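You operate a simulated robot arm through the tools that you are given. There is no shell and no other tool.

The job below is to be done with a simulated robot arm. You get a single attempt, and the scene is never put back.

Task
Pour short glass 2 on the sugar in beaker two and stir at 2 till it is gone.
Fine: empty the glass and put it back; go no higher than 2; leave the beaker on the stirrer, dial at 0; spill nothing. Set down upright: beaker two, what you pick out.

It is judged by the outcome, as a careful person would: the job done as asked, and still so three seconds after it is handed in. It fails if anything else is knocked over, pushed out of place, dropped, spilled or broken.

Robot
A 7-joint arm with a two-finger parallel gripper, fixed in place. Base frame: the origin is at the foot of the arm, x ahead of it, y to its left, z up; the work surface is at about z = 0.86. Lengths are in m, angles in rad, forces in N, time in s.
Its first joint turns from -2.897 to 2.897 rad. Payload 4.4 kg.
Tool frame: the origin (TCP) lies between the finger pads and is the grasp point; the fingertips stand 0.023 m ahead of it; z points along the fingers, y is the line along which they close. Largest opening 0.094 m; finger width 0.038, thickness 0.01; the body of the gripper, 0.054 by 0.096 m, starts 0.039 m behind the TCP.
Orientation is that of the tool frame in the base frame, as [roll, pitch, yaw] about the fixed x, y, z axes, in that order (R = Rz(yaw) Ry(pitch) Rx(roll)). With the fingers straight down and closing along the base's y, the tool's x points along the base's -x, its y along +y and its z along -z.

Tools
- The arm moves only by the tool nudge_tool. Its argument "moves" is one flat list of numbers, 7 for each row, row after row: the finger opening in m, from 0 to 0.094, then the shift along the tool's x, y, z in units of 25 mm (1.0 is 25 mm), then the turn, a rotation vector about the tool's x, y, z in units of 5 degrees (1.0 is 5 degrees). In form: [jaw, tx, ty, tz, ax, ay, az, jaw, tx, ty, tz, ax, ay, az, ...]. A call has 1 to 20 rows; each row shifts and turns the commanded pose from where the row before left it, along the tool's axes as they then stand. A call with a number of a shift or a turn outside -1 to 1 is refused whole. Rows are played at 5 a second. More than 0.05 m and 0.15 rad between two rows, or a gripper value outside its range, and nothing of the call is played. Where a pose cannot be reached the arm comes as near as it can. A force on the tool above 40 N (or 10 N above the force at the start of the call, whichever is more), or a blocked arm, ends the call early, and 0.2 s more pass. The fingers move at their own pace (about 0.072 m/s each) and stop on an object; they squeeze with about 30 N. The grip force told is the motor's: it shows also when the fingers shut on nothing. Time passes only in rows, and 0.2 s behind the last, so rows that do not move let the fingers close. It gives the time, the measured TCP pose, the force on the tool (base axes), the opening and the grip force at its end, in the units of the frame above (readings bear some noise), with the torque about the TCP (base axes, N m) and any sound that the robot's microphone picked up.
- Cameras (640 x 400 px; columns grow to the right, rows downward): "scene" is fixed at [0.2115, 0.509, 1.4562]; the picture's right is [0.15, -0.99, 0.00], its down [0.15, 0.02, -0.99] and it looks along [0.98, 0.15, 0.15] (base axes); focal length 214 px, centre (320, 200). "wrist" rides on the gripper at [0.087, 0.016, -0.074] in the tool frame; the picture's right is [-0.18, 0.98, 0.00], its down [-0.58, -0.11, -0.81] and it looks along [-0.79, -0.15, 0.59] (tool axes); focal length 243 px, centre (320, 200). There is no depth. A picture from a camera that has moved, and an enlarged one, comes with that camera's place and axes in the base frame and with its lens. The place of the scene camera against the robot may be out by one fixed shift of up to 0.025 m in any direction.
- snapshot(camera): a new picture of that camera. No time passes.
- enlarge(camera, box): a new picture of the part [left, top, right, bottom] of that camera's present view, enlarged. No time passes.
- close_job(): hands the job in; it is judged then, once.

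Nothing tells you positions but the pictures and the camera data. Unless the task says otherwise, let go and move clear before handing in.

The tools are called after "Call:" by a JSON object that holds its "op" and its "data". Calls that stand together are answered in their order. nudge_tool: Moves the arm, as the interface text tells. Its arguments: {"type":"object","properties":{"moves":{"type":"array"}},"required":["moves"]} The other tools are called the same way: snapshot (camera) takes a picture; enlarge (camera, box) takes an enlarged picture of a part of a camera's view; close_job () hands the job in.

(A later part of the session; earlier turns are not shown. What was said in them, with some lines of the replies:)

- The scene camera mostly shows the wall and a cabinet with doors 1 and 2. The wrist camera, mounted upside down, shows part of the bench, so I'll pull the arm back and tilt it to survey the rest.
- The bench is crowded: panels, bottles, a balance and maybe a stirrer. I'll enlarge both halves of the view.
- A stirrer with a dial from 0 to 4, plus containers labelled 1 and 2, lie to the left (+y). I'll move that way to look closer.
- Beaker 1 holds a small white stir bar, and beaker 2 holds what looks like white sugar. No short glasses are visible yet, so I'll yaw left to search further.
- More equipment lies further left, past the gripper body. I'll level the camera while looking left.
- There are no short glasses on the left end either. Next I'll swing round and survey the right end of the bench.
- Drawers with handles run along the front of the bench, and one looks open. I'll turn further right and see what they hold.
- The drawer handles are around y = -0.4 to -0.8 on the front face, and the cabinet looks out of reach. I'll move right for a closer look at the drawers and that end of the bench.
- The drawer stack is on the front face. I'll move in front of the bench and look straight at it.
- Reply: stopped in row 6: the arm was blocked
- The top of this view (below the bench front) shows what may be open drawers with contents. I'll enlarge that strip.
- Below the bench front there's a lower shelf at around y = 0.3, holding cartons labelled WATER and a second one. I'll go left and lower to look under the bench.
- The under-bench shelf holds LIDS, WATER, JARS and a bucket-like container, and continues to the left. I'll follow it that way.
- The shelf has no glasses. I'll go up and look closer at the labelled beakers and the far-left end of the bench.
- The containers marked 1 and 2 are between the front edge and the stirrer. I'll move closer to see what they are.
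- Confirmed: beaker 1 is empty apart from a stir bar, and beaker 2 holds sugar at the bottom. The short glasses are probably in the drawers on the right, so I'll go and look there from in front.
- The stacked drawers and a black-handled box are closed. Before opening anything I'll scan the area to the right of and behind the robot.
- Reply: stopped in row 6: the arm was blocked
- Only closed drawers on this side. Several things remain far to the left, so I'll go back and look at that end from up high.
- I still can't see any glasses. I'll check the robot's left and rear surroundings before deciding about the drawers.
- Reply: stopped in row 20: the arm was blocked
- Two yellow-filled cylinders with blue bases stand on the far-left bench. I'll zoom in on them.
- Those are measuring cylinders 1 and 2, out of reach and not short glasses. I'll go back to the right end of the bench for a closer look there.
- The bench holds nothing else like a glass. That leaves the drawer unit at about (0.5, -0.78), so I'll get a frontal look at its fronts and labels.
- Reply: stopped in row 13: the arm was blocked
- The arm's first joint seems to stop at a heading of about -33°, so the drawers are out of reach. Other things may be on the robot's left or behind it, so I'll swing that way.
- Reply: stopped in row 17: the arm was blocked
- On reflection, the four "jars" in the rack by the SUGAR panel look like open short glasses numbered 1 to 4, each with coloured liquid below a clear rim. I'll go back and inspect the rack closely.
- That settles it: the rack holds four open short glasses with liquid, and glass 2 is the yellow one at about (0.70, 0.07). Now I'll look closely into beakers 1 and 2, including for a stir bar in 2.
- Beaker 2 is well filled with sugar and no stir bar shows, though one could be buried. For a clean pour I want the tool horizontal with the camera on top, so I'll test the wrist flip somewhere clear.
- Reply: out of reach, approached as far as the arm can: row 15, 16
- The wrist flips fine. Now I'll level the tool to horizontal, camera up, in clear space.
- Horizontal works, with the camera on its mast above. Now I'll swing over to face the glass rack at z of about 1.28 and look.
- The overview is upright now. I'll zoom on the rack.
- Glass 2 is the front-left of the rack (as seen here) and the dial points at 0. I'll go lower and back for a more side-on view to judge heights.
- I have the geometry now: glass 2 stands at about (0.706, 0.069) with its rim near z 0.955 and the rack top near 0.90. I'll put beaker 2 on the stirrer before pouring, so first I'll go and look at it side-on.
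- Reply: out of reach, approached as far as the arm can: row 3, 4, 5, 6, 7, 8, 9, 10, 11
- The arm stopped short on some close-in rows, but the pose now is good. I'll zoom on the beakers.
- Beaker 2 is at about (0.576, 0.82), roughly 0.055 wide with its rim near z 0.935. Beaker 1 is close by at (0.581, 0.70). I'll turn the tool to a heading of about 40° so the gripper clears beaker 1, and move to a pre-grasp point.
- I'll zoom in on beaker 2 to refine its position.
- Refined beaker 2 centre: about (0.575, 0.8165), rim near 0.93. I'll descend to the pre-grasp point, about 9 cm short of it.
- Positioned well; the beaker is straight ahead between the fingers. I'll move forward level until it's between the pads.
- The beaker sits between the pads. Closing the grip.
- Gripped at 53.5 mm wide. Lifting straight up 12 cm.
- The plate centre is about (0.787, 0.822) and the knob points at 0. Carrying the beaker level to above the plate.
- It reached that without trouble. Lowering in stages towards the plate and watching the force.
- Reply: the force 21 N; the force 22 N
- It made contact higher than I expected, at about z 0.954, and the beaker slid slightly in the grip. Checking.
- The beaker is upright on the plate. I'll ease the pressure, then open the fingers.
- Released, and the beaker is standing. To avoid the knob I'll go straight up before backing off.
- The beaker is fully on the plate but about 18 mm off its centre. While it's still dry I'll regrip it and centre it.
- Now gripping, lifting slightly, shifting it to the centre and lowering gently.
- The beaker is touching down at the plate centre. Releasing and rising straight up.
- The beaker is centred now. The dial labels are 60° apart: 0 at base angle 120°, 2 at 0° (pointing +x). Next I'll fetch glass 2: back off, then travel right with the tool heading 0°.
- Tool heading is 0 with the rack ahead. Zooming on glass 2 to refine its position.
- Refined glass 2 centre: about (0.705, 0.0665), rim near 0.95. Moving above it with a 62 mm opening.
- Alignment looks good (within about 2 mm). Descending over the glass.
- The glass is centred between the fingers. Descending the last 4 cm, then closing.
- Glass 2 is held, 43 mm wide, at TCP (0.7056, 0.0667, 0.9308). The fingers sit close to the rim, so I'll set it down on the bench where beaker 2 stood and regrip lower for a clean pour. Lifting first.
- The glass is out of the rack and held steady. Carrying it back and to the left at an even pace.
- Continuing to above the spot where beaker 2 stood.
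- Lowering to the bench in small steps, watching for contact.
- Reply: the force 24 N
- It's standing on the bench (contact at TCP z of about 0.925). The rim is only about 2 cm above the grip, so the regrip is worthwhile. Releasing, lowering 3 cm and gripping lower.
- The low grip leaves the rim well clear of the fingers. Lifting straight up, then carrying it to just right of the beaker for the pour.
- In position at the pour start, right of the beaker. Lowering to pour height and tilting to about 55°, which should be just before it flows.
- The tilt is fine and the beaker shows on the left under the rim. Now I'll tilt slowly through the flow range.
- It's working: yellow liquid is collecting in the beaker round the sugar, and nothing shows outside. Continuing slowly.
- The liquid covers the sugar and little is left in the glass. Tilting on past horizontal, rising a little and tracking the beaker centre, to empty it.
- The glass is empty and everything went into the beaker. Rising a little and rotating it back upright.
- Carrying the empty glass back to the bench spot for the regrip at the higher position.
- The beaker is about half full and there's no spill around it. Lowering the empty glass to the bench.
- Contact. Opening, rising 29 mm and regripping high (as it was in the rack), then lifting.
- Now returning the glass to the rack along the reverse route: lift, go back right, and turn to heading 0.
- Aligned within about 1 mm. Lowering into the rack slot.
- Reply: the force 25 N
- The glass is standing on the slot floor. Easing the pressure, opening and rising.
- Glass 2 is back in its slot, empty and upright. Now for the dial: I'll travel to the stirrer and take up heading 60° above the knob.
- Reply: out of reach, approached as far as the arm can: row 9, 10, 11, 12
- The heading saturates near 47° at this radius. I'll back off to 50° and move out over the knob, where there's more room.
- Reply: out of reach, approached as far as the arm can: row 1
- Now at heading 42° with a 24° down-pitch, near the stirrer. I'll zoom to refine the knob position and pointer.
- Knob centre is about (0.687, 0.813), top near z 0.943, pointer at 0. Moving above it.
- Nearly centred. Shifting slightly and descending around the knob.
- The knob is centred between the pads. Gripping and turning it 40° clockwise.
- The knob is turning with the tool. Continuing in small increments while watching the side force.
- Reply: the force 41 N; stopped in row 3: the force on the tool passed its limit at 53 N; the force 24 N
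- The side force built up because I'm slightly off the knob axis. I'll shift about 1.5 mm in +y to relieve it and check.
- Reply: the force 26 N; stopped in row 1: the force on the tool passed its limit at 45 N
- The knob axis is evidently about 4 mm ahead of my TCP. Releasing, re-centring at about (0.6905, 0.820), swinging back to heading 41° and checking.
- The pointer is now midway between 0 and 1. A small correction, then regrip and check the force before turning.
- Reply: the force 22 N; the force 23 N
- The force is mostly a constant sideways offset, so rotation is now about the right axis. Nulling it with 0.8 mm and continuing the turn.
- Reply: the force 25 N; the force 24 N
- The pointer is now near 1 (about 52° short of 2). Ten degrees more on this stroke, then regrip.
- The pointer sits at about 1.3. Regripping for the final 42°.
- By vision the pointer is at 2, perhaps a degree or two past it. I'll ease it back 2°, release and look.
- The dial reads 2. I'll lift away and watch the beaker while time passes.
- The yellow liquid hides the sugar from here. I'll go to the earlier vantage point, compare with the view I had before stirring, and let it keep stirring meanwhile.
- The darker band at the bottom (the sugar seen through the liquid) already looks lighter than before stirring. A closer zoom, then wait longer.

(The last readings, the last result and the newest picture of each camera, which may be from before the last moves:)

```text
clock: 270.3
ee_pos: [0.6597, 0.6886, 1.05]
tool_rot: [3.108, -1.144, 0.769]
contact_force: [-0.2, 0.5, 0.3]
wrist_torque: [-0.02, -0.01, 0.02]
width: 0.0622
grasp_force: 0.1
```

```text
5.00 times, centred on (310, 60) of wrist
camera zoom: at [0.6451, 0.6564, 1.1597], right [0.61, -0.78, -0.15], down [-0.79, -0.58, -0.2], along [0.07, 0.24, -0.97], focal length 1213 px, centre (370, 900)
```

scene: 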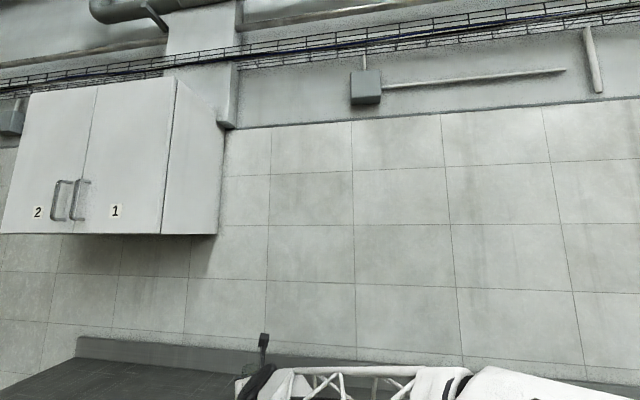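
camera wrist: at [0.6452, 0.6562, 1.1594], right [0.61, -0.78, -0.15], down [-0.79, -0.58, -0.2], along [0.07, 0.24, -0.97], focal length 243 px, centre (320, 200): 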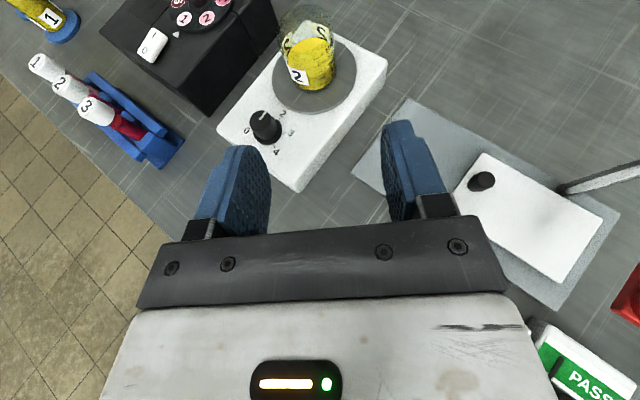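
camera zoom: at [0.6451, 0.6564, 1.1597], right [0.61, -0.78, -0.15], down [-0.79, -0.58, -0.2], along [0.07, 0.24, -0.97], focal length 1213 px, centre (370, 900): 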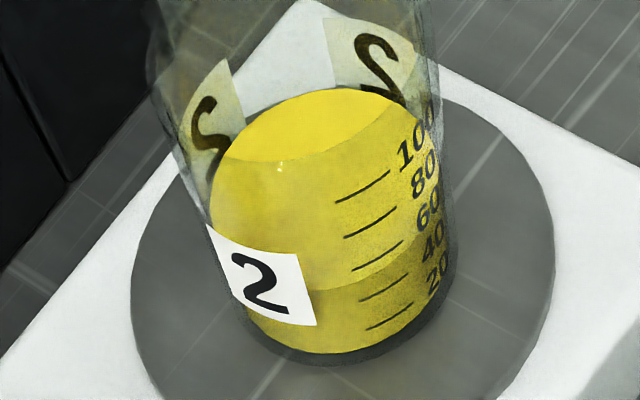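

Call:
{"op": "enlarge", "data": {"camera": "wrist", "box": [230, 0, 390, 120]}}

Call:
{"op": "nudge_tool", "data": {"moves": [0.062, 0, 0, 0, 0, 0, 0, 0.062, 0, 0, 0, 0, 0, 0, 0.062, 0, 0, 0, 0, 0, 0, 0.062, 0, 0, 0, 0, 0, 0, 0.062, 0, 0, 0, 0, 0, 0, 0.062, 0, 0, 0, 0, 0, 0, 0.062, 0, 0, 0, 0, 0, 0, 0.062, 0, 0, 0, 0, 0, 0, 0.062, 0, 0, 0, 0, 0, 0, 0.062, 0, 0, 0, 0, 0, 0, 0.062, 0, 0, 0, 0, 0, 0, 0.062, 0, 0, 0, 0, 0, 0, 0.062, 0, 0, 0, 0, 0, 0, 0.062, 0, 0, 0, 0, 0, 0, 0.062, 0, 0, 0, 0, 0, 0, 0.062, 0, 0, 0, 0, 0, 0, 0.062, 0, 0, 0, 0, 0, 0, 0.062, 0, 0, 0, 0, 0, 0, 0.062, 0, 0, 0, 0, 0, 0, 0.062, 0, 0, 0, 0, 0, 0]}}

Call:
{"op": "enlarge", "data": {"camera": "wrist", "box": [230, 0, 390, 120]}}

```text
3.33 times, centred on (310, 60) of wrist
camera zoom: at [0.6451, 0.6564, 1.1597], right [0.61, -0.78, -0.15], down [-0.79, -0.58, -0.2], along [0.07, 0.24, -0.97], focal length 809 px, centre (353, 667)
```

zoom: 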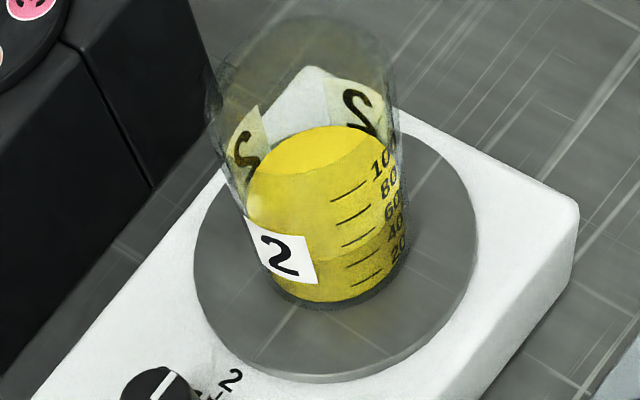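

```text
clock: 274.5
ee_pos: [0.6591, 0.6881, 1.0503]
tool_rot: [3.108, -1.146, 0.769]
contact_force: [0.9, -0.3, -1.1]
wrist_torque: [0.04, 0.01, 0.01]
width: 0.062
grasp_force: 0.0
```

```text
3.33 times, centred on (310, 60) of wrist
camera zoom: at [0.6451, 0.6563, 1.1596], right [0.61, -0.78, -0.15], down [-0.79, -0.58, -0.2], along [0.07, 0.24, -0.97], focal length 809 px, centre (353, 667)
```

zoom: 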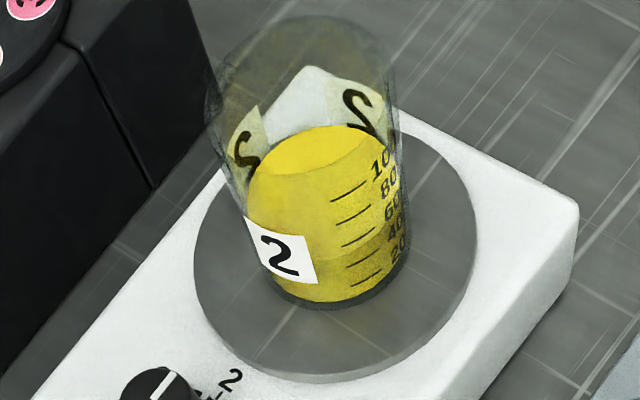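

I can't see any solid from here. I'll keep stirring a good while longer, then inspect from other angles.

Call:
{"op": "nudge_tool", "data": {"moves": [0.062, 0, 0, 0, 0, 0, 0, 0.062, 0, 0, 0, 0, 0, 0, 0.062, 0, 0, 0, 0, 0, 0, 0.062, 0, 0, 0, 0, 0, 0, 0.062, 0, 0, 0, 0, 0, 0, 0.062, 0, 0, 0, 0, 0, 0, 0.062, 0, 0, 0, 0, 0, 0, 0.062, 0, 0, 0, 0, 0, 0, 0.062, 0, 0, 0, 0, 0, 0, 0.062, 0, 0, 0, 0, 0, 0, 0.062, 0, 0, 0, 0, 0, 0, 0.062, 0, 0, 0, 0, 0, 0, 0.062, 0, 0, 0, 0, 0, 0, 0.062, 0, 0, 0, 0, 0, 0, 0.062, 0, 0, 0, 0, 0, 0, 0.062, 0, 0, 0, 0, 0, 0, 0.062, 0, 0, 0, 0, 0, 0, 0.062, 0, 0, 0, 0, 0, 0, 0.062, 0, 0, 0, 0, 0, 0, 0.062, 0, 0, 0, 0, 0, 0]}}

Call:
{"op": "nudge_tool", "data": {"moves": [0.062, 0, 0, 0, 0, 0, 0, 0.062, 0, 0, 0, 0, 0, 0, 0.062, 0, 0, 0, 0, 0, 0, 0.062, 0, 0, 0, 0, 0, 0, 0.062, 0, 0, 0, 0, 0, 0, 0.062, 0, 0, 0, 0, 0, 0, 0.062, 0, 0, 0, 0, 0, 0, 0.062, 0, 0, 0, 0, 0, 0, 0.062, 0, 0, 0, 0, 0, 0, 0.062, 0, 0, 0, 0, 0, 0, 0.062, 0, 0, 0, 0, 0, 0, 0.062, 0, 0, 0, 0, 0, 0, 0.062, 0, 0, 0, 0, 0, 0, 0.062, 0, 0, 0, 0, 0, 0, 0.062, 0, 0, 0, 0, 0, 0, 0.062, 0, 0, 0, 0, 0, 0, 0.062, 0, 0, 0, 0, 0, 0, 0.062, 0, 0, 0, 0, 0, 0, 0.062, 0, 0, 0, 0, 0, 0, 0.062, 0, 0, 0, 0, 0, 0]}}

Call:
{"op": "nudge_tool", "data": {"moves": [0.062, 0, 0, 0, 0, 0, 0, 0.062, 0, 0, 0, 0, 0, 0, 0.062, 0, 0, 0, 0, 0, 0, 0.062, 0, 0, 0, 0, 0, 0, 0.062, 0, 0, 0, 0, 0, 0, 0.062, 0, 0, 0, 0, 0, 0, 0.062, 0, 0, 0, 0, 0, 0, 0.062, 0, 0, 0, 0, 0, 0, 0.062, 0, 0, 0, 0, 0, 0, 0.062, 0, 0, 0, 0, 0, 0, 0.062, 0, 0, 0, 0, 0, 0, 0.062, 0, 0, 0, 0, 0, 0, 0.062, 0, 0, 0, 0, 0, 0, 0.062, 0, 0, 0, 0, 0, 0, 0.062, 0, 0, 0, 0, 0, 0, 0.062, 0, 0, 0, 0, 0, 0, 0.062, 0, 0, 0, 0, 0, 0, 0.062, 0, 0, 0, 0, 0, 0, 0.062, 0, 0, 0, 0, 0, 0, 0.062, 0, 0, 0, 0, 0, 0]}}

Call:
{"op": "enlarge", "data": {"camera": "wrist", "box": [230, 0, 390, 120]}}

Call:
{"op": "enlarge", "data": {"camera": "wrist", "box": [280, 30, 340, 100]}}

```text
clock: 278.7
ee_pos: [0.6596, 0.6884, 1.0506]
tool_rot: [3.109, -1.146, 0.767]
contact_force: [-0.3, 0.2, 1.3]
wrist_torque: [-0.04, 0.01, 0.0]
width: 0.0621
grasp_force: 0.1
```

```text
clock: 282.9
ee_pos: [0.6597, 0.6897, 1.0516]
tool_rot: [3.11, -1.145, 0.767]
contact_force: [0.0, 0.6, -0.3]
wrist_torque: [0.0, 0.0, 0.01]
width: 0.062
grasp_force: 0.1
```

```text
clock: 287.1
ee_pos: [0.6593, 0.6875, 1.0501]
tool_rot: [3.108, -1.145, 0.767]
contact_force: [-0.4, -0.3, -0.2]
wrist_torque: [0.04, 0.02, -0.02]
width: 0.0619
grasp_force: 0.1
```

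```text
3.33 times, centred on (310, 60) of wrist
camera zoom: at [0.6451, 0.6563, 1.1596], right [0.61, -0.78, -0.15], down [-0.79, -0.58, -0.2], along [0.07, 0.24, -0.97], focal length 809 px, centre (353, 667)
```

zoom: 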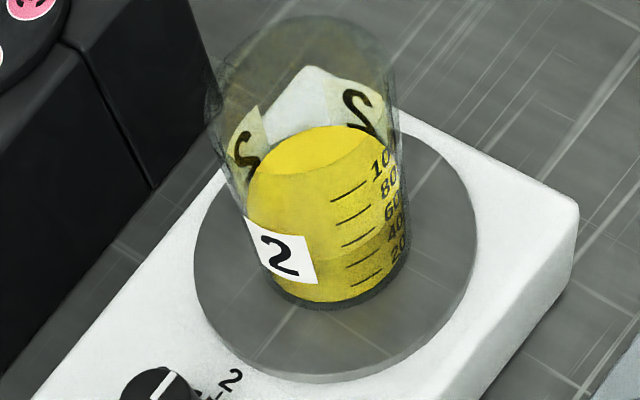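

```text
5.71 times, centred on (310, 65) of wrist
camera zoom: at [0.6451, 0.6563, 1.1596], right [0.61, -0.78, -0.15], down [-0.79, -0.58, -0.2], along [0.07, 0.24, -0.97], focal length 1386 px, centre (377, 971)
```

zoom: 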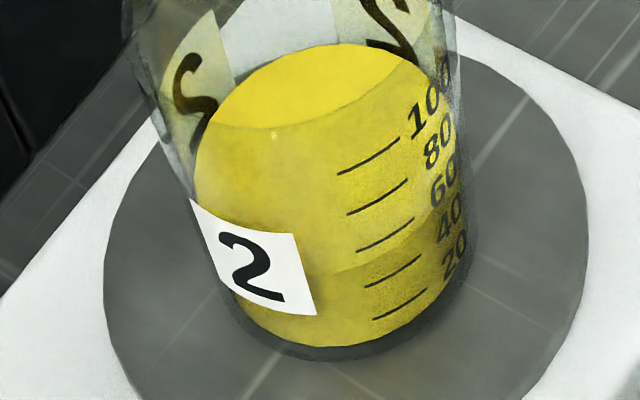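

The arc I took for a layer is just the liquid surface's front edge. I'll check the liquid's side from a lower, more horizontal viewpoint for any white solid at the bottom.

Call:
{"op": "nudge_tool", "data": {"moves": [0.062, -0.638, 0, -0.81, 0, 0, 0, 0.062, -0.638, 0, -0.81, 0, 0, 0, 0.062, -0.638, 0, -0.81, 0, 0, 0, 0.062, -0.638, 0, -0.81, 0, 0, 0, 0.062, -0.638, 0, -0.81, 0, 0, 0, 0.062, -0.638, 0, -0.81, 0, 0, 0, 0.062, -0.638, 0, -0.81, 0, 0, 0, 0.062, -0.638, 0, -0.81, 0, 0, 0, 0.062, 0, 0, 0, 0, 1, 0, 0.062, 0, 0, 0, 0, 1, 0, 0.062, 0, 0, 0, 0, 1, 0, 0.062, 0, 0, 0, 0, 1, 0, 0.062, 0, 0, 0, 0, 1, 0, 0.062, 0, 0, 0, 0, 1, 0, 0.062, 0, 0, 0, 0, 1, 0]}}

Call:
{"op": "snapshot", "data": {"camera": "wrist"}}

```text
clock: 290.3
ee_pos: [0.512, 0.5517, 1.0008]
tool_rot: [0.071, -1.382, -2.474]
contact_force: [0.0, 0.4, 1.0]
wrist_torque: [0.0, 0.0, -0.01]
width: 0.0618
grasp_force: 0.1
```

```text
taken
camera wrist: at [0.4553, 0.4821, 1.072], right [0.69, -0.71, -0.17], down [-0.57, -0.39, -0.72], along [0.45, 0.59, -0.67], focal length 243 px, centre (320, 200)
```

wrist: 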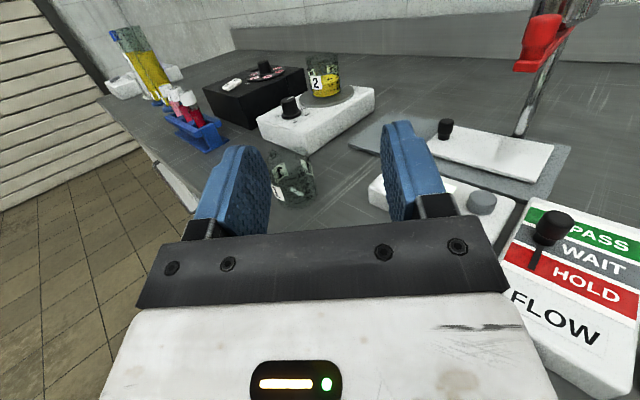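

Call:
{"op": "enlarge", "data": {"camera": "wrist", "box": [280, 40, 370, 125]}}

Call:
{"op": "enlarge", "data": {"camera": "wrist", "box": [300, 45, 350, 105]}}

```text
4.71 times, centred on (325, 82) of wrist
camera zoom: at [0.4553, 0.4821, 1.072], right [0.69, -0.71, -0.17], down [-0.57, -0.39, -0.72], along [0.45, 0.59, -0.67], focal length 1142 px, centre (296, 753)
```

zoom: 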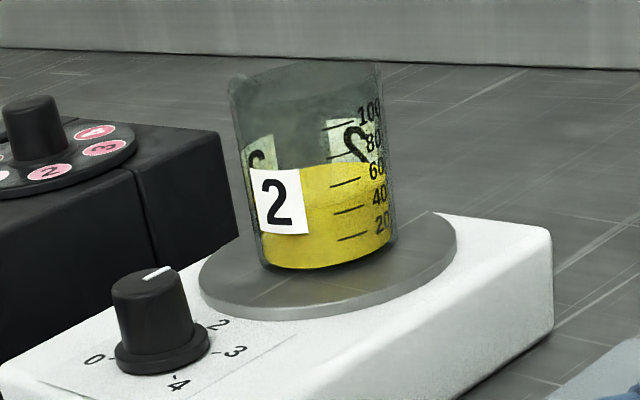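

```text
6.67 times, centred on (325, 75) of wrist
camera zoom: at [0.4553, 0.4821, 1.072], right [0.69, -0.71, -0.17], down [-0.57, -0.39, -0.72], along [0.45, 0.59, -0.67], focal length 1618 px, centre (287, 1033)
```

zoom: 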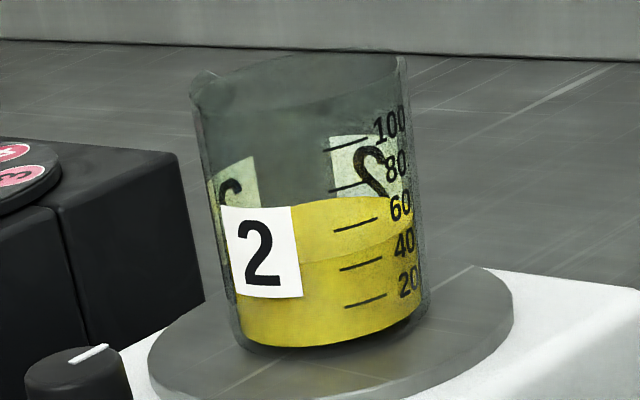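

From the side the liquid is uniformly yellow down to the base, with no white layer, and the level is at about 50. I can't see into it, so I'll give it plenty more stirring time before switching off.

Call:
{"op": "nudge_tool", "data": {"moves": [0.062, 0, 0, 0, 0, 0, 0, 0.062, 0, 0, 0, 0, 0, 0, 0.062, 0, 0, 0, 0, 0, 0, 0.062, 0, 0, 0, 0, 0, 0, 0.062, 0, 0, 0, 0, 0, 0, 0.062, 0, 0, 0, 0, 0, 0, 0.062, 0, 0, 0, 0, 0, 0, 0.062, 0, 0, 0, 0, 0, 0, 0.062, 0, 0, 0, 0, 0, 0, 0.062, 0, 0, 0, 0, 0, 0, 0.062, 0, 0, 0, 0, 0, 0, 0.062, 0, 0, 0, 0, 0, 0, 0.062, 0, 0, 0, 0, 0, 0, 0.062, 0, 0, 0, 0, 0, 0, 0.062, 0, 0, 0, 0, 0, 0, 0.062, 0, 0, 0, 0, 0, 0, 0.062, 0, 0, 0, 0, 0, 0, 0.062, 0, 0, 0, 0, 0, 0, 0.062, 0, 0, 0, 0, 0, 0, 0.062, 0, 0, 0, 0, 0, 0]}}

Call:
{"op": "nudge_tool", "data": {"moves": [0.062, 0, 0, 0, 0, 0, 0, 0.062, 0, 0, 0, 0, 0, 0, 0.062, 0, 0, 0, 0, 0, 0, 0.062, 0, 0, 0, 0, 0, 0, 0.062, 0, 0, 0, 0, 0, 0, 0.062, 0, 0, 0, 0, 0, 0, 0.062, 0, 0, 0, 0, 0, 0, 0.062, 0, 0, 0, 0, 0, 0, 0.062, 0, 0, 0, 0, 0, 0, 0.062, 0, 0, 0, 0, 0, 0, 0.062, 0, 0, 0, 0, 0, 0, 0.062, 0, 0, 0, 0, 0, 0, 0.062, 0, 0, 0, 0, 0, 0, 0.062, 0, 0, 0, 0, 0, 0, 0.062, 0, 0, 0, 0, 0, 0, 0.062, 0, 0, 0, 0, 0, 0, 0.062, 0, 0, 0, 0, 0, 0, 0.062, 0, 0, 0, 0, 0, 0, 0.062, 0, 0, 0, 0, 0, 0, 0.062, 0, 0, 0, 0, 0, 0]}}

Call:
{"op": "nudge_tool", "data": {"moves": [0.062, 0, 0, 0, 0, 0, 0, 0.062, 0, 0, 0, 0, 0, 0, 0.062, 0, 0, 0, 0, 0, 0, 0.062, 0, 0, 0, 0, 0, 0, 0.062, 0, 0, 0, 0, 0, 0, 0.062, 0, 0, 0, 0, 0, 0, 0.062, 0, 0, 0, 0, 0, 0, 0.062, 0, 0, 0, 0, 0, 0, 0.062, 0, 0, 0, 0, 0, 0, 0.062, 0, 0, 0, 0, 0, 0, 0.062, 0, 0, 0, 0, 0, 0, 0.062, 0, 0, 0, 0, 0, 0, 0.062, 0, 0, 0, 0, 0, 0, 0.062, 0, 0, 0, 0, 0, 0, 0.062, 0, 0, 0, 0, 0, 0, 0.062, 0, 0, 0, 0, 0, 0, 0.062, 0, 0, 0, 0, 0, 0, 0.062, 0, 0, 0, 0, 0, 0, 0.062, 0, 0, 0, 0, 0, 0, 0.062, 0, 0, 0, 0, 0, 0]}}

Call:
{"op": "nudge_tool", "data": {"moves": [0.062, 0, 0, 0, 0, 0, 0, 0.062, 0, 0, 0, 0, 0, 0, 0.062, 0, 0, 0, 0, 0, 0, 0.062, 0, 0, 0, 0, 0, 0, 0.062, 0, 0, 0, 0, 0, 0, 0.062, 0, 0, 0, 0, 0, 0, 0.062, 0, 0, 0, 0, 0, 0, 0.062, 0, 0, 0, 0, 0, 0, 0.062, 0, 0, 0, 0, 0, 0, 0.062, 0, 0, 0, 0, 0, 0, 0.062, 0, 0, 0, 0, 0, 0, 0.062, 0, 0, 0, 0, 0, 0, 0.062, 0, 0, 0, 0, 0, 0, 0.062, 0, 0, 0, 0, 0, 0, 0.062, 0, 0, 0, 0, 0, 0, 0.062, 0, 0, 0, 0, 0, 0, 0.062, 0, 0, 0, 0, 0, 0, 0.062, 0, 0, 0, 0, 0, 0, 0.062, 0, 0, 0, 0, 0, 0, 0.062, 0, 0, 0, 0, 0, 0]}}

Call:
{"op": "enlarge", "data": {"camera": "wrist", "box": [280, 40, 370, 125]}}

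Call:
{"op": "enlarge", "data": {"camera": "wrist", "box": [300, 45, 350, 105]}}

```text
clock: 294.5
ee_pos: [0.5111, 0.552, 1.0014]
tool_rot: [0.071, -1.384, -2.474]
contact_force: [-0.3, -0.5, 0.0]
wrist_torque: [-0.06, -0.01, 0.01]
width: 0.062
grasp_force: 0.0
```

```text
clock: 298.7
ee_pos: [0.5124, 0.5529, 1.0016]
tool_rot: [0.073, -1.383, -2.476]
contact_force: [0.6, 0.5, -1.0]
wrist_torque: [-0.01, 0.0, 0.01]
width: 0.062
grasp_force: 0.0
```

```text
clock: 302.9
ee_pos: [0.5114, 0.5542, 0.9997]
tool_rot: [0.071, -1.385, -2.477]
contact_force: [0.4, -0.3, -0.5]
wrist_torque: [0.0, -0.02, 0.0]
width: 0.0618
grasp_force: 0.2
```

```text
clock: 307.1
ee_pos: [0.5114, 0.5524, 1.0001]
tool_rot: [0.07, -1.383, -2.474]
contact_force: [0.3, 0.0, -0.8]
wrist_torque: [0.0, 0.05, 0.02]
width: 0.0621
grasp_force: 0.0
```

```text
4.71 times, centred on (325, 82) of wrist
camera zoom: at [0.4554, 0.4822, 1.0718], right [0.69, -0.71, -0.17], down [-0.57, -0.39, -0.72], along [0.44, 0.59, -0.67], focal length 1142 px, centre (296, 753)
```

zoom: 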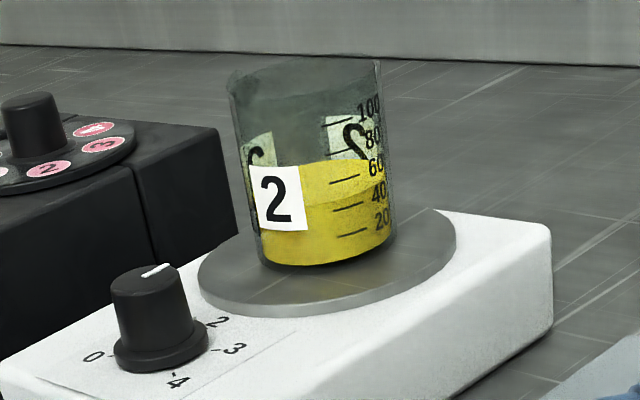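

```text
6.67 times, centred on (325, 75) of wrist
camera zoom: at [0.4554, 0.4822, 1.0718], right [0.69, -0.71, -0.17], down [-0.57, -0.39, -0.72], along [0.44, 0.59, -0.67], focal length 1618 px, centre (287, 1033)
```

zoom: 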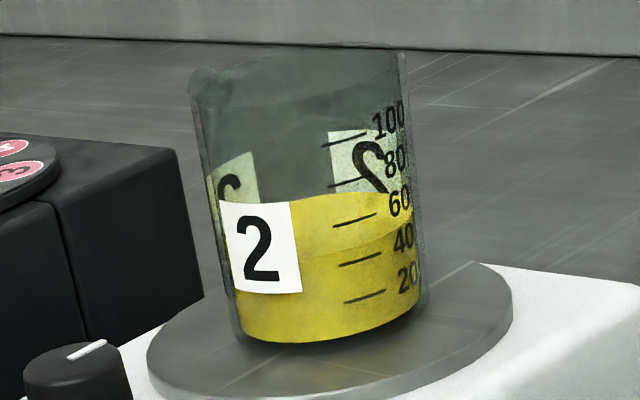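

It's had over 50 s at 2. The side of the liquid, which looked dark and grainy just after pouring, is now clear uniform yellow to the bottom. I'll go back to the knob to turn it to 0.

Call:
{"op": "nudge_tool", "data": {"moves": [0.062, 0, 0, 0, 0, -1, 0, 0.062, 0, 0, 0, 0, -1, 0, 0.062, 0, 0, 0, 0, -1, 0, 0.062, 0, 0, 0, 0, -1, 0, 0.062, 0, 0, 0, 0, -1, 0, 0.062, 0, 0, 0, 0, -1, 0, 0.062, 0, 0, 0, 0, -1, 0]}}

Call:
{"op": "nudge_tool", "data": {"moves": [0.062, 0.519, -0.252, 0.905, 0, 0, 0, 0.062, 0.519, -0.252, 0.905, 0, 0, 0, 0.062, 0.519, -0.252, 0.905, 0, 0, 0, 0.062, 0.519, -0.252, 0.905, 0, 0, 0, 0.062, 0.519, -0.252, 0.905, 0, 0, 0, 0.062, 0.519, -0.252, 0.905, 0, 0, 0, 0.062, 0.519, -0.252, 0.905, 0, 0, 0, 0.062, 0.519, -0.252, 0.905, 0, 0, 0, 0.062, 0.519, -0.252, 0.905, 0, 0, 0, 0.062, 0.519, -0.252, 0.905, 0, 0, 0, 0.062, 0.519, -0.252, 0.905, 0, 0, 0, 0.062, 0.519, -0.252, 0.905, 0, 0, 0]}}

Call:
{"op": "enlarge", "data": {"camera": "wrist", "box": [220, 20, 460, 240]}}

```text
clock: 308.7
ee_pos: [0.5109, 0.5528, 1.0005]
tool_rot: [3.112, -1.141, 0.767]
contact_force: [-0.2, 0.7, 0.6]
wrist_torque: [0.03, 0.03, -0.03]
width: 0.062
grasp_force: 0.1
```

```text
clock: 311.3
ee_pos: [0.6892, 0.8189, 1.0308]
tool_rot: [3.109, -1.147, 0.767]
contact_force: [0.2, 0.7, 0.2]
wrist_torque: [-0.03, 0.02, -0.02]
width: 0.0618
grasp_force: 0.1
```

```text
1.82 times, centred on (340, 130) of wrist
camera zoom: at [0.6761, 0.7869, 1.1402], right [0.61, -0.78, -0.15], down [-0.79, -0.58, -0.2], along [0.07, 0.24, -0.97], focal length 441 px, centre (284, 327)
```

zoom: 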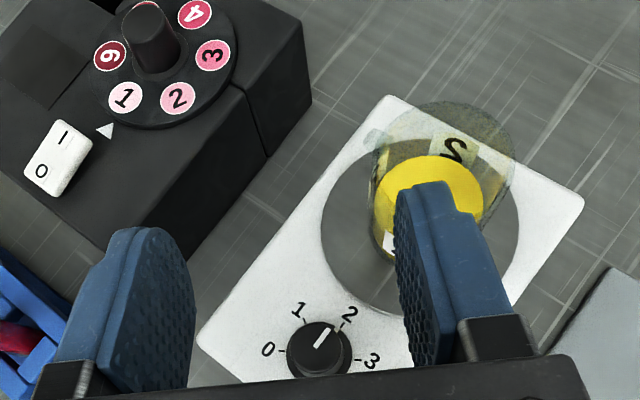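

Above the knob, pointer at 2. Rotating the tool to heading about -9° up here, then descending.

Call:
{"op": "nudge_tool", "data": {"moves": [0.062, 0, 0, 0, -0.863, 0, 0.388, 0.062, 0, 0, 0, -0.863, 0, 0.388, 0.062, 0, 0, 0, -0.863, 0, 0.388, 0.062, 0, 0, 0, -0.863, 0, 0.388, 0.062, 0, 0, 0, -0.863, 0, 0.388, 0.062, 0, 0, 0, -0.863, 0, 0.388, 0.062, 0, 0, 0, -0.863, 0, 0.388, 0.062, 0, 0, 0, -0.863, 0, 0.388, 0.062, 0, 0, 0, -0.863, 0, 0.388, 0.062, 0, 0, 0, -0.863, 0, 0.388, 0.062, 0, 0, 0, -0.863, 0, 0.388]}}

Call:
{"op": "enlarge", "data": {"camera": "wrist", "box": [230, 60, 430, 240]}}

```text
clock: 313.7
ee_pos: [0.6919, 0.8173, 1.0293]
tool_rot: [3.119, -1.157, -0.15]
contact_force: [-0.2, 0.6, -0.1]
wrist_torque: [0.0, -0.01, 0.03]
width: 0.062
grasp_force: 0.0
```

```text
2.22 times, centred on (330, 150) of wrist
camera zoom: at [0.655, 0.81, 1.1392], right [-0.24, -0.96, -0.16], down [-0.94, 0.27, -0.21], along [0.24, 0.1, -0.96], focal length 539 px, centre (298, 311)
```

zoom: 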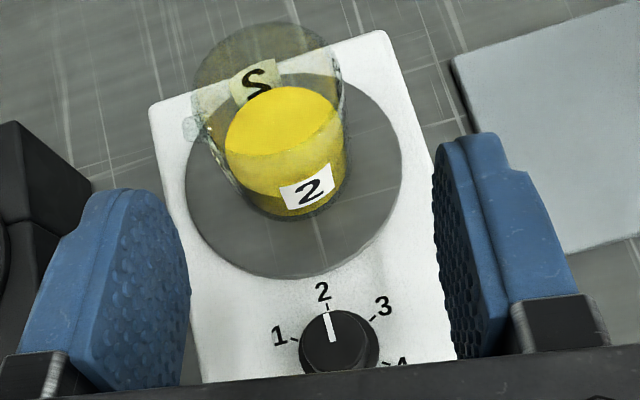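

Call:
{"op": "nudge_tool", "data": {"moves": [0.062, -0.748, -0.015, 0.336, 0, 0, 0, 0.062, -0.748, -0.015, 0.336, 0, 0, 0, 0.062, -0.748, -0.015, 0.336, 0, 0, 0, 0.062, -0.748, -0.015, 0.336, 0, 0, 0, 0.062, 0, 0, 0, 0, 0, 0]}}

Call:
{"op": "enlarge", "data": {"camera": "wrist", "box": [230, 60, 430, 240]}}

```text
clock: 314.9
ee_pos: [0.6922, 0.8192, 0.9483]
tool_rot: [3.118, -1.158, -0.148]
contact_force: [0.8, -0.2, 0.0]
wrist_torque: [0.02, 0.02, -0.02]
width: 0.062
grasp_force: 0.0
```

```text
2.22 times, centred on (330, 150) of wrist
camera zoom: at [0.6563, 0.8109, 1.0565], right [-0.24, -0.96, -0.16], down [-0.94, 0.27, -0.21], along [0.24, 0.1, -0.96], focal length 539 px, centre (298, 311)
```

zoom: 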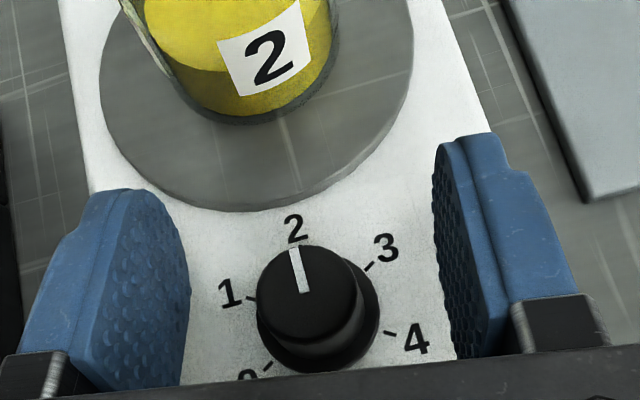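

Call:
{"op": "nudge_tool", "data": {"moves": [0.062, -0.025, -0.02, -0.055, 0, 0, 0, 0.01, 0, 0, 0, 0, 0, 0, 0.01, 0, 0, 0, 0, 0, 0, 0.01, 0, 0, 0, 0, 0, 0, 0.01, 0, 0, 0, 0, 0, 0, 0.01, 0, 0, 0, 0, 0, 0]}}

Call:
{"op": "nudge_tool", "data": {"moves": [0.01, 0, 0, 0, 0.456, 0, -0.205, 0.01, 0, 0, 0, 0.456, 0, -0.205, 0.01, 0, 0, 0, 0.456, 0, -0.205]}}

```text
clock: 316.3
ee_pos: [0.6911, 0.8205, 0.9484]
tool_rot: [3.115, -1.157, -0.147]
contact_force: [3.9, 21.7, -4.1]
wrist_torque: [0.49, 0.06, 0.03]
width: 0.0263
grasp_force: 44.5
```

```text
clock: 317.1
ee_pos: [0.6907, 0.82, 0.949]
tool_rot: [3.116, -1.155, -0.015]
contact_force: [-1.9, 14.1, -2.0]
wrist_torque: [0.42, 0.35, 0.03]
width: 0.0261
grasp_force: 45.2
```

Call:
{"op": "nudge_tool", "data": {"moves": [0.01, 0, -0.02, 0, 0.456, 0, -0.205, 0.01, 0, 0, 0, 0.456, 0, -0.205, 0.01, 0, 0, 0, 0.456, 0, -0.205, 0.01, 0, 0, 0, 0.456, 0, -0.205]}}

Call:
{"op": "nudge_tool", "data": {"moves": [0.01, 0, 0, 0, 0.456, 0, -0.205, 0.01, 0, 0, 0, 0.456, 0, -0.205, 0.01, 0, 0, 0, 0.456, 0, -0.205, 0.01, 0, 0, 0, 0.456, 0, -0.205]}}

Call:
{"op": "nudge_tool", "data": {"moves": [0.01, 0, 0, 0, 0.456, 0, -0.205, 0.01, 0, 0, 0, 0.456, 0, -0.205, 0.01, 0, 0, 0, 0.456, 0, -0.205, 0.01, 0, 0, 0, 0.456, 0, -0.205]}}

```text
clock: 318.1
ee_pos: [0.6911, 0.8195, 0.9482]
tool_rot: [3.113, -1.153, 0.166]
contact_force: [-20.0, -20.7, 3.8]
wrist_torque: [-0.22, -0.18, -0.03]
width: 0.0257
grasp_force: 44.1
```

```text
clock: 319.1
ee_pos: [0.6909, 0.819, 0.9479]
tool_rot: [3.113, -1.151, 0.336]
contact_force: [-7.5, -31.9, 4.6]
wrist_torque: [-0.03, -0.37, -0.04]
width: 0.0261
grasp_force: 44.7
```

```text
clock: 320.1
ee_pos: [0.6907, 0.8194, 0.948]
tool_rot: [3.111, -1.149, 0.509]
contact_force: [3.9, -33.9, -0.4]
wrist_torque: [-0.28, -0.68, -0.02]
width: 0.0259
grasp_force: 44.7
```

Call:
{"op": "nudge_tool", "data": {"moves": [0.01, 0, 0.035, 0, 0.456, 0, -0.205, 0.01, 0, 0, 0, 0.456, 0, -0.205, 0.01, 0, 0, 0, 0.456, 0, -0.205, 0.01, 0, 0, 0, 0.456, 0, -0.205]}}

Call:
{"op": "nudge_tool", "data": {"moves": [0.01, 0, 0.01, 0, 0.456, 0, -0.205, 0.01, 0, 0, 0, 0, 0, 0]}}

Call:
{"op": "nudge_tool", "data": {"moves": [0.04, 0, 0, 0, 0, 0, 0, 0.062, 0, 0, 0, 0, 0, 0, 0.062, 0, 0, 0, 0, 0, 0]}}

Call:
{"op": "enlarge", "data": {"camera": "wrist", "box": [230, 60, 430, 240]}}

```text
clock: 321.1
ee_pos: [0.6915, 0.8199, 0.9477]
tool_rot: [3.115, -1.148, 0.685]
contact_force: [11.6, -15.7, -3.3]
wrist_torque: [0.33, 0.0, -0.03]
width: 0.0259
grasp_force: 45.0
```

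```text
clock: 321.7
ee_pos: [0.6912, 0.8191, 0.9481]
tool_rot: [3.114, -1.147, 0.729]
contact_force: [20.4, 0.1, -6.8]
wrist_torque: [0.5, -0.72, -0.01]
width: 0.0258
grasp_force: 44.9
```

```text
clock: 322.5
ee_pos: [0.6905, 0.8178, 0.9473]
tool_rot: [3.115, -1.146, 0.729]
contact_force: [-0.1, -0.5, -0.1]
wrist_torque: [0.01, 0.02, 0.02]
width: 0.062
grasp_force: 0.1
```

```text
2.22 times, centred on (330, 150) of wrist
camera zoom: at [0.675, 0.7879, 1.0569], right [0.58, -0.8, -0.16], down [-0.81, -0.55, -0.2], along [0.07, 0.24, -0.97], focal length 539 px, centre (298, 311)
```

zoom: 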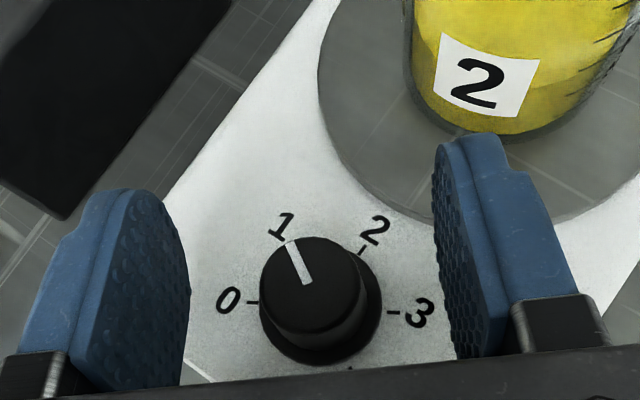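

The pointer is near 1. Swinging back with the fingers open, regripping and continuing toward 0.

Call:
{"op": "nudge_tool", "data": {"moves": [0.062, 0, 0, 0, -0.863, 0, 0.388, 0.062, 0, 0, 0, -0.863, 0, 0.388, 0.062, 0, 0, 0, -0.863, 0, 0.388, 0.062, 0, 0, 0, -0.863, 0, 0.388, 0.062, 0, 0, 0, -0.863, 0, 0.388, 0.062, 0, 0, 0, -0.863, 0, 0.388, 0.062, 0, 0, 0, -0.863, 0, 0.388, 0.062, 0, 0, 0, -0.863, 0, 0.388, 0.062, 0, 0, 0, -0.863, 0, 0.388, 0.062, 0, 0, 0, -0.863, 0, 0.388, 0.062, 0, 0, 0, -0.863, 0, 0.388]}}

Call:
{"op": "nudge_tool", "data": {"moves": [0.062, 0, -0.04, 0, 0, 0, 0, 0.01, 0, 0, 0, 0, 0, 0, 0.01, 0, 0, 0, 0, 0, 0, 0.01, 0, 0, 0, 0, 0, 0, 0.01, 0, 0, 0, 0, 0, 0, 0.01, 0, 0, 0, 0, 0, 0]}}

```text
clock: 324.9
ee_pos: [0.6907, 0.8189, 0.9472]
tool_rot: [3.121, -1.158, -0.188]
contact_force: [-0.5, 0.8, -0.2]
wrist_torque: [0.01, 0.03, -0.02]
width: 0.0619
grasp_force: 0.0
```

```text
clock: 326.3
ee_pos: [0.6909, 0.8203, 0.9478]
tool_rot: [3.123, -1.157, -0.188]
contact_force: [-2.0, -8.8, 0.6]
wrist_torque: [-0.14, -0.12, 0.03]
width: 0.0261
grasp_force: 44.5
```

Call:
{"op": "nudge_tool", "data": {"moves": [0.01, 0, 0.01, 0, 0.456, 0, -0.205, 0.01, 0, 0, 0, 0.456, 0, -0.205, 0.01, 0, 0, 0, 0.456, 0, -0.205, 0.01, 0, 0, 0, 0.456, 0, -0.205]}}

Call:
{"op": "nudge_tool", "data": {"moves": [0.01, 0, 0.01, 0, 0.456, 0, -0.205, 0.01, 0, 0, 0, 0.456, 0, -0.205, 0.01, 0, 0, 0, 0.456, 0, -0.205, 0.01, 0, 0, 0, 0.456, 0, -0.205]}}

Call:
{"op": "nudge_tool", "data": {"moves": [0.01, 0, 0.01, 0, 0.456, 0, -0.205, 0.01, 0, 0, 0, 0.456, 0, -0.205, 0.01, 0, 0, 0, 0.456, 0, -0.205, 0.01, 0, 0, 0, 0.456, 0, -0.205]}}

Call:
{"op": "nudge_tool", "data": {"moves": [0.01, 0, 0.01, 0, 0.456, 0, -0.205, 0.01, 0, 0, 0, 0.456, 0, -0.205, 0.01, 0, 0, 0, 0.456, 0, -0.205, 0.01, 0, 0, 0, 0.456, 0, -0.205]}}

Call:
{"op": "nudge_tool", "data": {"moves": [0.01, 0, 0.01, 0, 0.456, 0, -0.205, 0.01, 0, 0, 0, 0.456, 0, -0.205, 0.01, 0, 0, 0, 0.456, 0, -0.205, 0.01, 0, 0, 0, 0.456, 0, -0.205]}}

Call:
{"op": "enlarge", "data": {"camera": "wrist", "box": [230, 60, 430, 240]}}

```text
clock: 327.3
ee_pos: [0.691, 0.8201, 0.9473]
tool_rot: [3.121, -1.155, -0.01]
contact_force: [0.5, -17.5, -1.9]
wrist_torque: [0.03, 0.61, -0.05]
width: 0.0261
grasp_force: 45.0
```

```text
clock: 328.3
ee_pos: [0.6912, 0.8202, 0.9474]
tool_rot: [3.117, -1.151, 0.165]
contact_force: [2.9, -8.4, 0.1]
wrist_torque: [-0.17, -0.22, -0.03]
width: 0.0262
grasp_force: 44.8
```

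```text
clock: 329.3
ee_pos: [0.6917, 0.8193, 0.9473]
tool_rot: [3.117, -1.153, 0.341]
contact_force: [4.2, -5.1, -1.8]
wrist_torque: [0.16, -0.76, -0.03]
width: 0.0259
grasp_force: 44.9
```

```text
clock: 330.3
ee_pos: [0.6902, 0.8196, 0.9479]
tool_rot: [3.12, -1.15, 0.514]
contact_force: [10.8, 6.9, -3.2]
wrist_torque: [0.64, -1.01, 0.01]
width: 0.026
grasp_force: 44.7
```

```text
clock: 331.3
ee_pos: [0.6916, 0.821, 0.9467]
tool_rot: [3.115, -1.148, 0.691]
contact_force: [4.6, 1.4, -3.3]
wrist_torque: [0.9, -0.86, 0.01]
width: 0.0261
grasp_force: 45.2
```

```text
2.22 times, centred on (330, 150) of wrist
camera zoom: at [0.6745, 0.7885, 1.0569], right [0.55, -0.82, -0.16], down [-0.83, -0.52, -0.2], along [0.08, 0.24, -0.97], focal length 539 px, centre (298, 311)
```

zoom: 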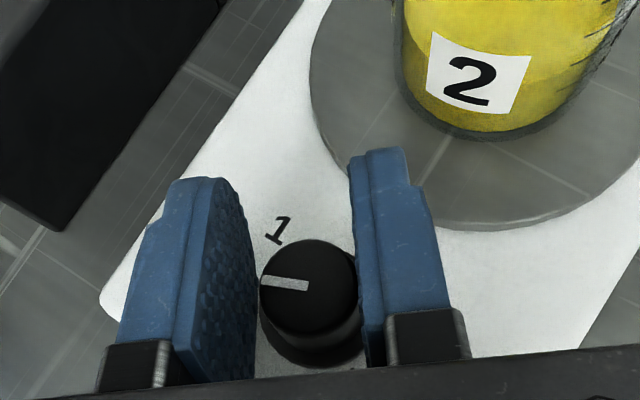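

The pointer is at about 114°, so it needs another 6° or so to 0. Turning a little more.

Call:
{"op": "nudge_tool", "data": {"moves": [0.01, 0, 0, 0, 0.4, 0, -0.18, 0.01, 0, 0, 0, 0.4, 0, -0.18, 0.01, 0, 0, 0, 0.4, 0, -0.18, 0.01, 0, 0, 0, 0, 0, 0]}}

Call:
{"op": "enlarge", "data": {"camera": "wrist", "box": [230, 60, 430, 240]}}

```text
clock: 332.3
ee_pos: [0.6911, 0.8189, 0.9471]
tool_rot: [3.117, -1.145, 0.804]
contact_force: [3.0, 4.8, -2.2]
wrist_torque: [0.9, -0.76, -0.04]
width: 0.0261
grasp_force: 45.1
```

```text
2.22 times, centred on (330, 150) of wrist
camera zoom: at [0.6783, 0.7868, 1.057], right [0.64, -0.75, -0.16], down [-0.77, -0.61, -0.2], along [0.05, 0.25, -0.97], focal length 539 px, centre (298, 311)
```

zoom: 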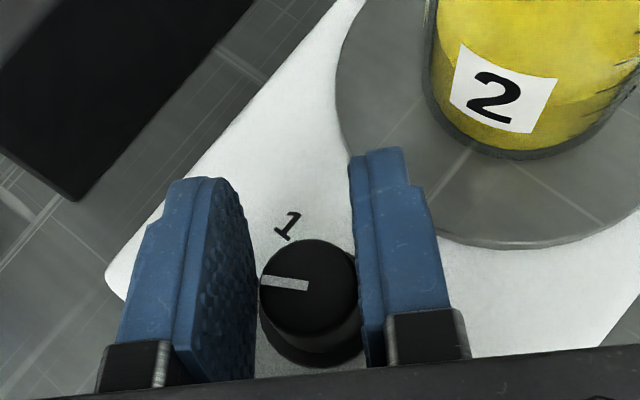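

Should be at 0 now. Releasing and lifting to verify.

Call:
{"op": "nudge_tool", "data": {"moves": [0.04, 0, 0, 0, 0, 0, 0, 0.062, 0, 0, 0, 0, 0, 0, 0.062, 0, 0, 0, 0, 0, 0, 0.062, 0.456, 0, -0.205, 0, 0, 0, 0.062, 0.912, 0, -0.41, 0, 0, 0, 0.062, 0.912, 0, -0.41, 0, 0, 0, 0.062, 0.912, 0, -0.41, 0, 0, 0]}}

Call:
{"op": "enlarge", "data": {"camera": "wrist", "box": [260, 110, 400, 230]}}

Call:
{"op": "nudge_tool", "data": {"moves": [0.062, -0.41, 0, -0.912, 0, 0, 0, 0.062, -0.41, 0, -0.912, 0, 0, 0, 0.062, -0.41, 0, -0.912, 0, 0, 0, 0.062, -0.41, 0, -0.912, 0, 0, 0, 0.062, -0.41, 0, -0.912, 0, 0, 0]}}

Call:
{"op": "snapshot", "data": {"camera": "wrist"}}

Call:
{"op": "enlarge", "data": {"camera": "wrist", "box": [220, 20, 400, 180]}}

```text
clock: 333.9
ee_pos: [0.691, 0.8195, 1.034]
tool_rot: [3.118, -1.146, 0.805]
contact_force: [-0.6, 0.0, -1.0]
wrist_torque: [0.0, -0.02, -0.01]
width: 0.0621
grasp_force: 0.1
```

```text
3.33 times, centred on (330, 170) of wrist
camera zoom: at [0.6779, 0.7876, 1.1438], right [0.64, -0.75, -0.16], down [-0.77, -0.61, -0.2], along [0.05, 0.25, -0.97], focal length 809 px, centre (287, 300)
```

zoom: 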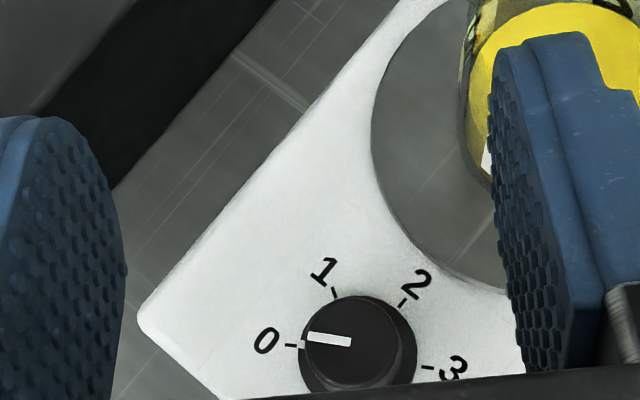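

```text
clock: 335.1
ee_pos: [0.6013, 0.7323, 1.0346]
tool_rot: [3.116, -1.148, 0.805]
contact_force: [-0.1, 0.2, 0.3]
wrist_torque: [0.01, -0.03, -0.02]
width: 0.0618
grasp_force: 0.1
```

```text
taken
camera wrist: at [0.5888, 0.6993, 1.1441], right [0.64, -0.75, -0.16], down [-0.77, -0.61, -0.2], along [0.05, 0.25, -0.97], focal length 243 px, centre (320, 200)
```

wrist: 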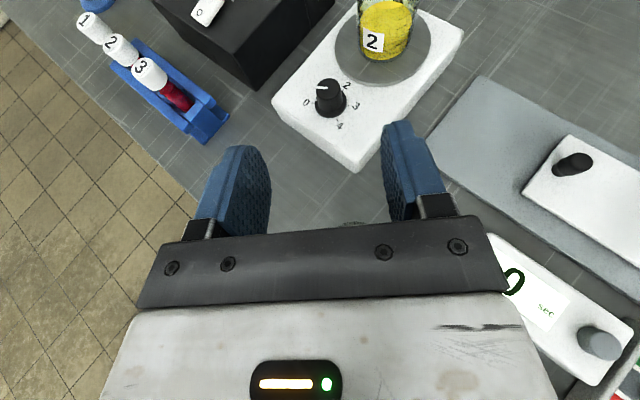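

```text
2.50 times, centred on (310, 100) of wrist
camera zoom: at [0.5888, 0.6993, 1.1441], right [0.64, -0.75, -0.16], down [-0.77, -0.61, -0.2], along [0.05, 0.25, -0.97], focal length 606 px, centre (345, 450)
```

zoom: 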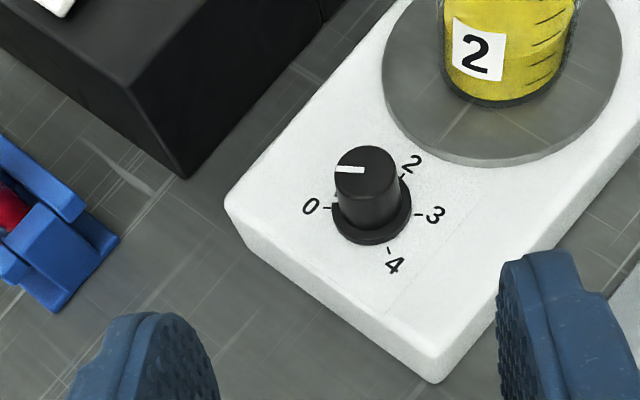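

The dial is back at 0 (pointer measured at 119.8° against 120.4° for the mark). I'll back away and do a final overall check.

Call:
{"op": "nudge_tool", "data": {"moves": [0.062, 0.7, 0, -0.7, 0, 0, 0, 0.062, 0.7, 0, -0.7, 0, 0, 0, 0.062, 0.7, 0, -0.7, 0, 0, 0, 0.062, 0.7, 0, -0.7, 0, 0, 0, 0.062, 0.2, 0, -0.9, 0, 0, 0, 0.062, 0.2, 0, -0.9, 0, 0, 0]}}

Call:
{"op": "snapshot", "data": {"camera": "wrist"}}

Call:
{"op": "enlarge", "data": {"camera": "wrist", "box": [230, 0, 430, 150]}}

```text
clock: 336.5
ee_pos: [0.5512, 0.6821, 1.155]
tool_rot: [3.114, -1.145, 0.804]
contact_force: [-0.6, -0.5, 0.1]
wrist_torque: [0.02, -0.01, 0.03]
width: 0.062
grasp_force: 0.0
```

```text
taken
camera wrist: at [0.5378, 0.6494, 1.2639], right [0.64, -0.75, -0.16], down [-0.77, -0.61, -0.2], along [0.05, 0.25, -0.97], focal length 243 px, centre (320, 200)
```

wrist: 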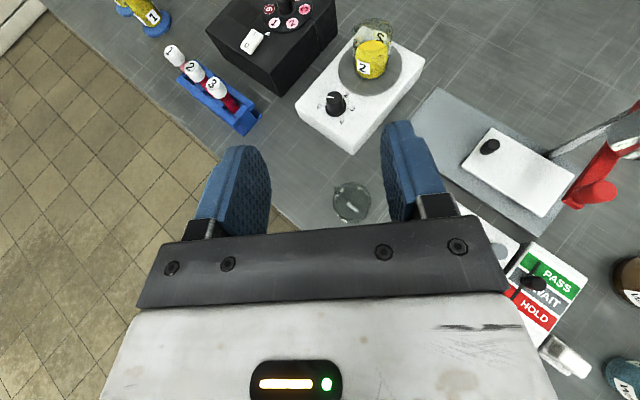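

```text
2.67 times, centred on (330, 75) of wrist
camera zoom: at [0.5378, 0.6494, 1.2639], right [0.64, -0.75, -0.16], down [-0.77, -0.61, -0.2], along [0.05, 0.25, -0.97], focal length 647 px, centre (293, 533)
```

zoom: 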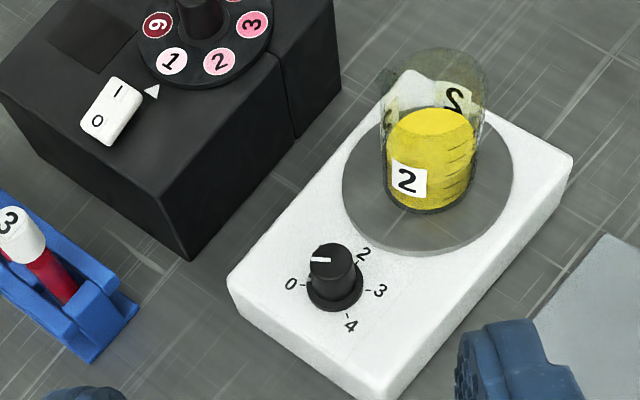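

Everything looks in order. Beaker 2 is upright and centred on the stirrer with the liquid in it, and the dial is at 0. Glass 2 is empty and back in its slot, beaker 1 hasn't moved, nothing is spilled, and the arm is clear. Handing in now.

Call:
{"op": "close_job", "data": {}}

```text
The job is handed in.
```

I poured short glass 2 onto the sugar in beaker two and stirred it at 2, and the job is handed in. I couldn't confirm by sight that all the sugar is gone, because the yellow liquid hides the bottom of the beaker.

- **Stirring:** it ran at 2 for just over a minute. Afterwards the liquid looked evenly yellow down to the base from the side, with no white layer. By the camera, the pointer may have gone a degree or two past the 2 mark for a moment before I eased it back.
- **Stir bar:** I never saw one in beaker two. Beaker one has a bar lying in it, so I assumed beaker two's was buried under the sugar. If there was none, the sugar may not have dissolved.
- **Beaker two:** it stands upright in the middle of the stirrer plate, and the dial is back at 0.
- **Glass 2:** it is empty and back upright in its slot in the rack. I set it down briefly on the bench on the way there and back to change my grip.
- **Spills and other items:** I saw no spills, and nothing else looked moved.
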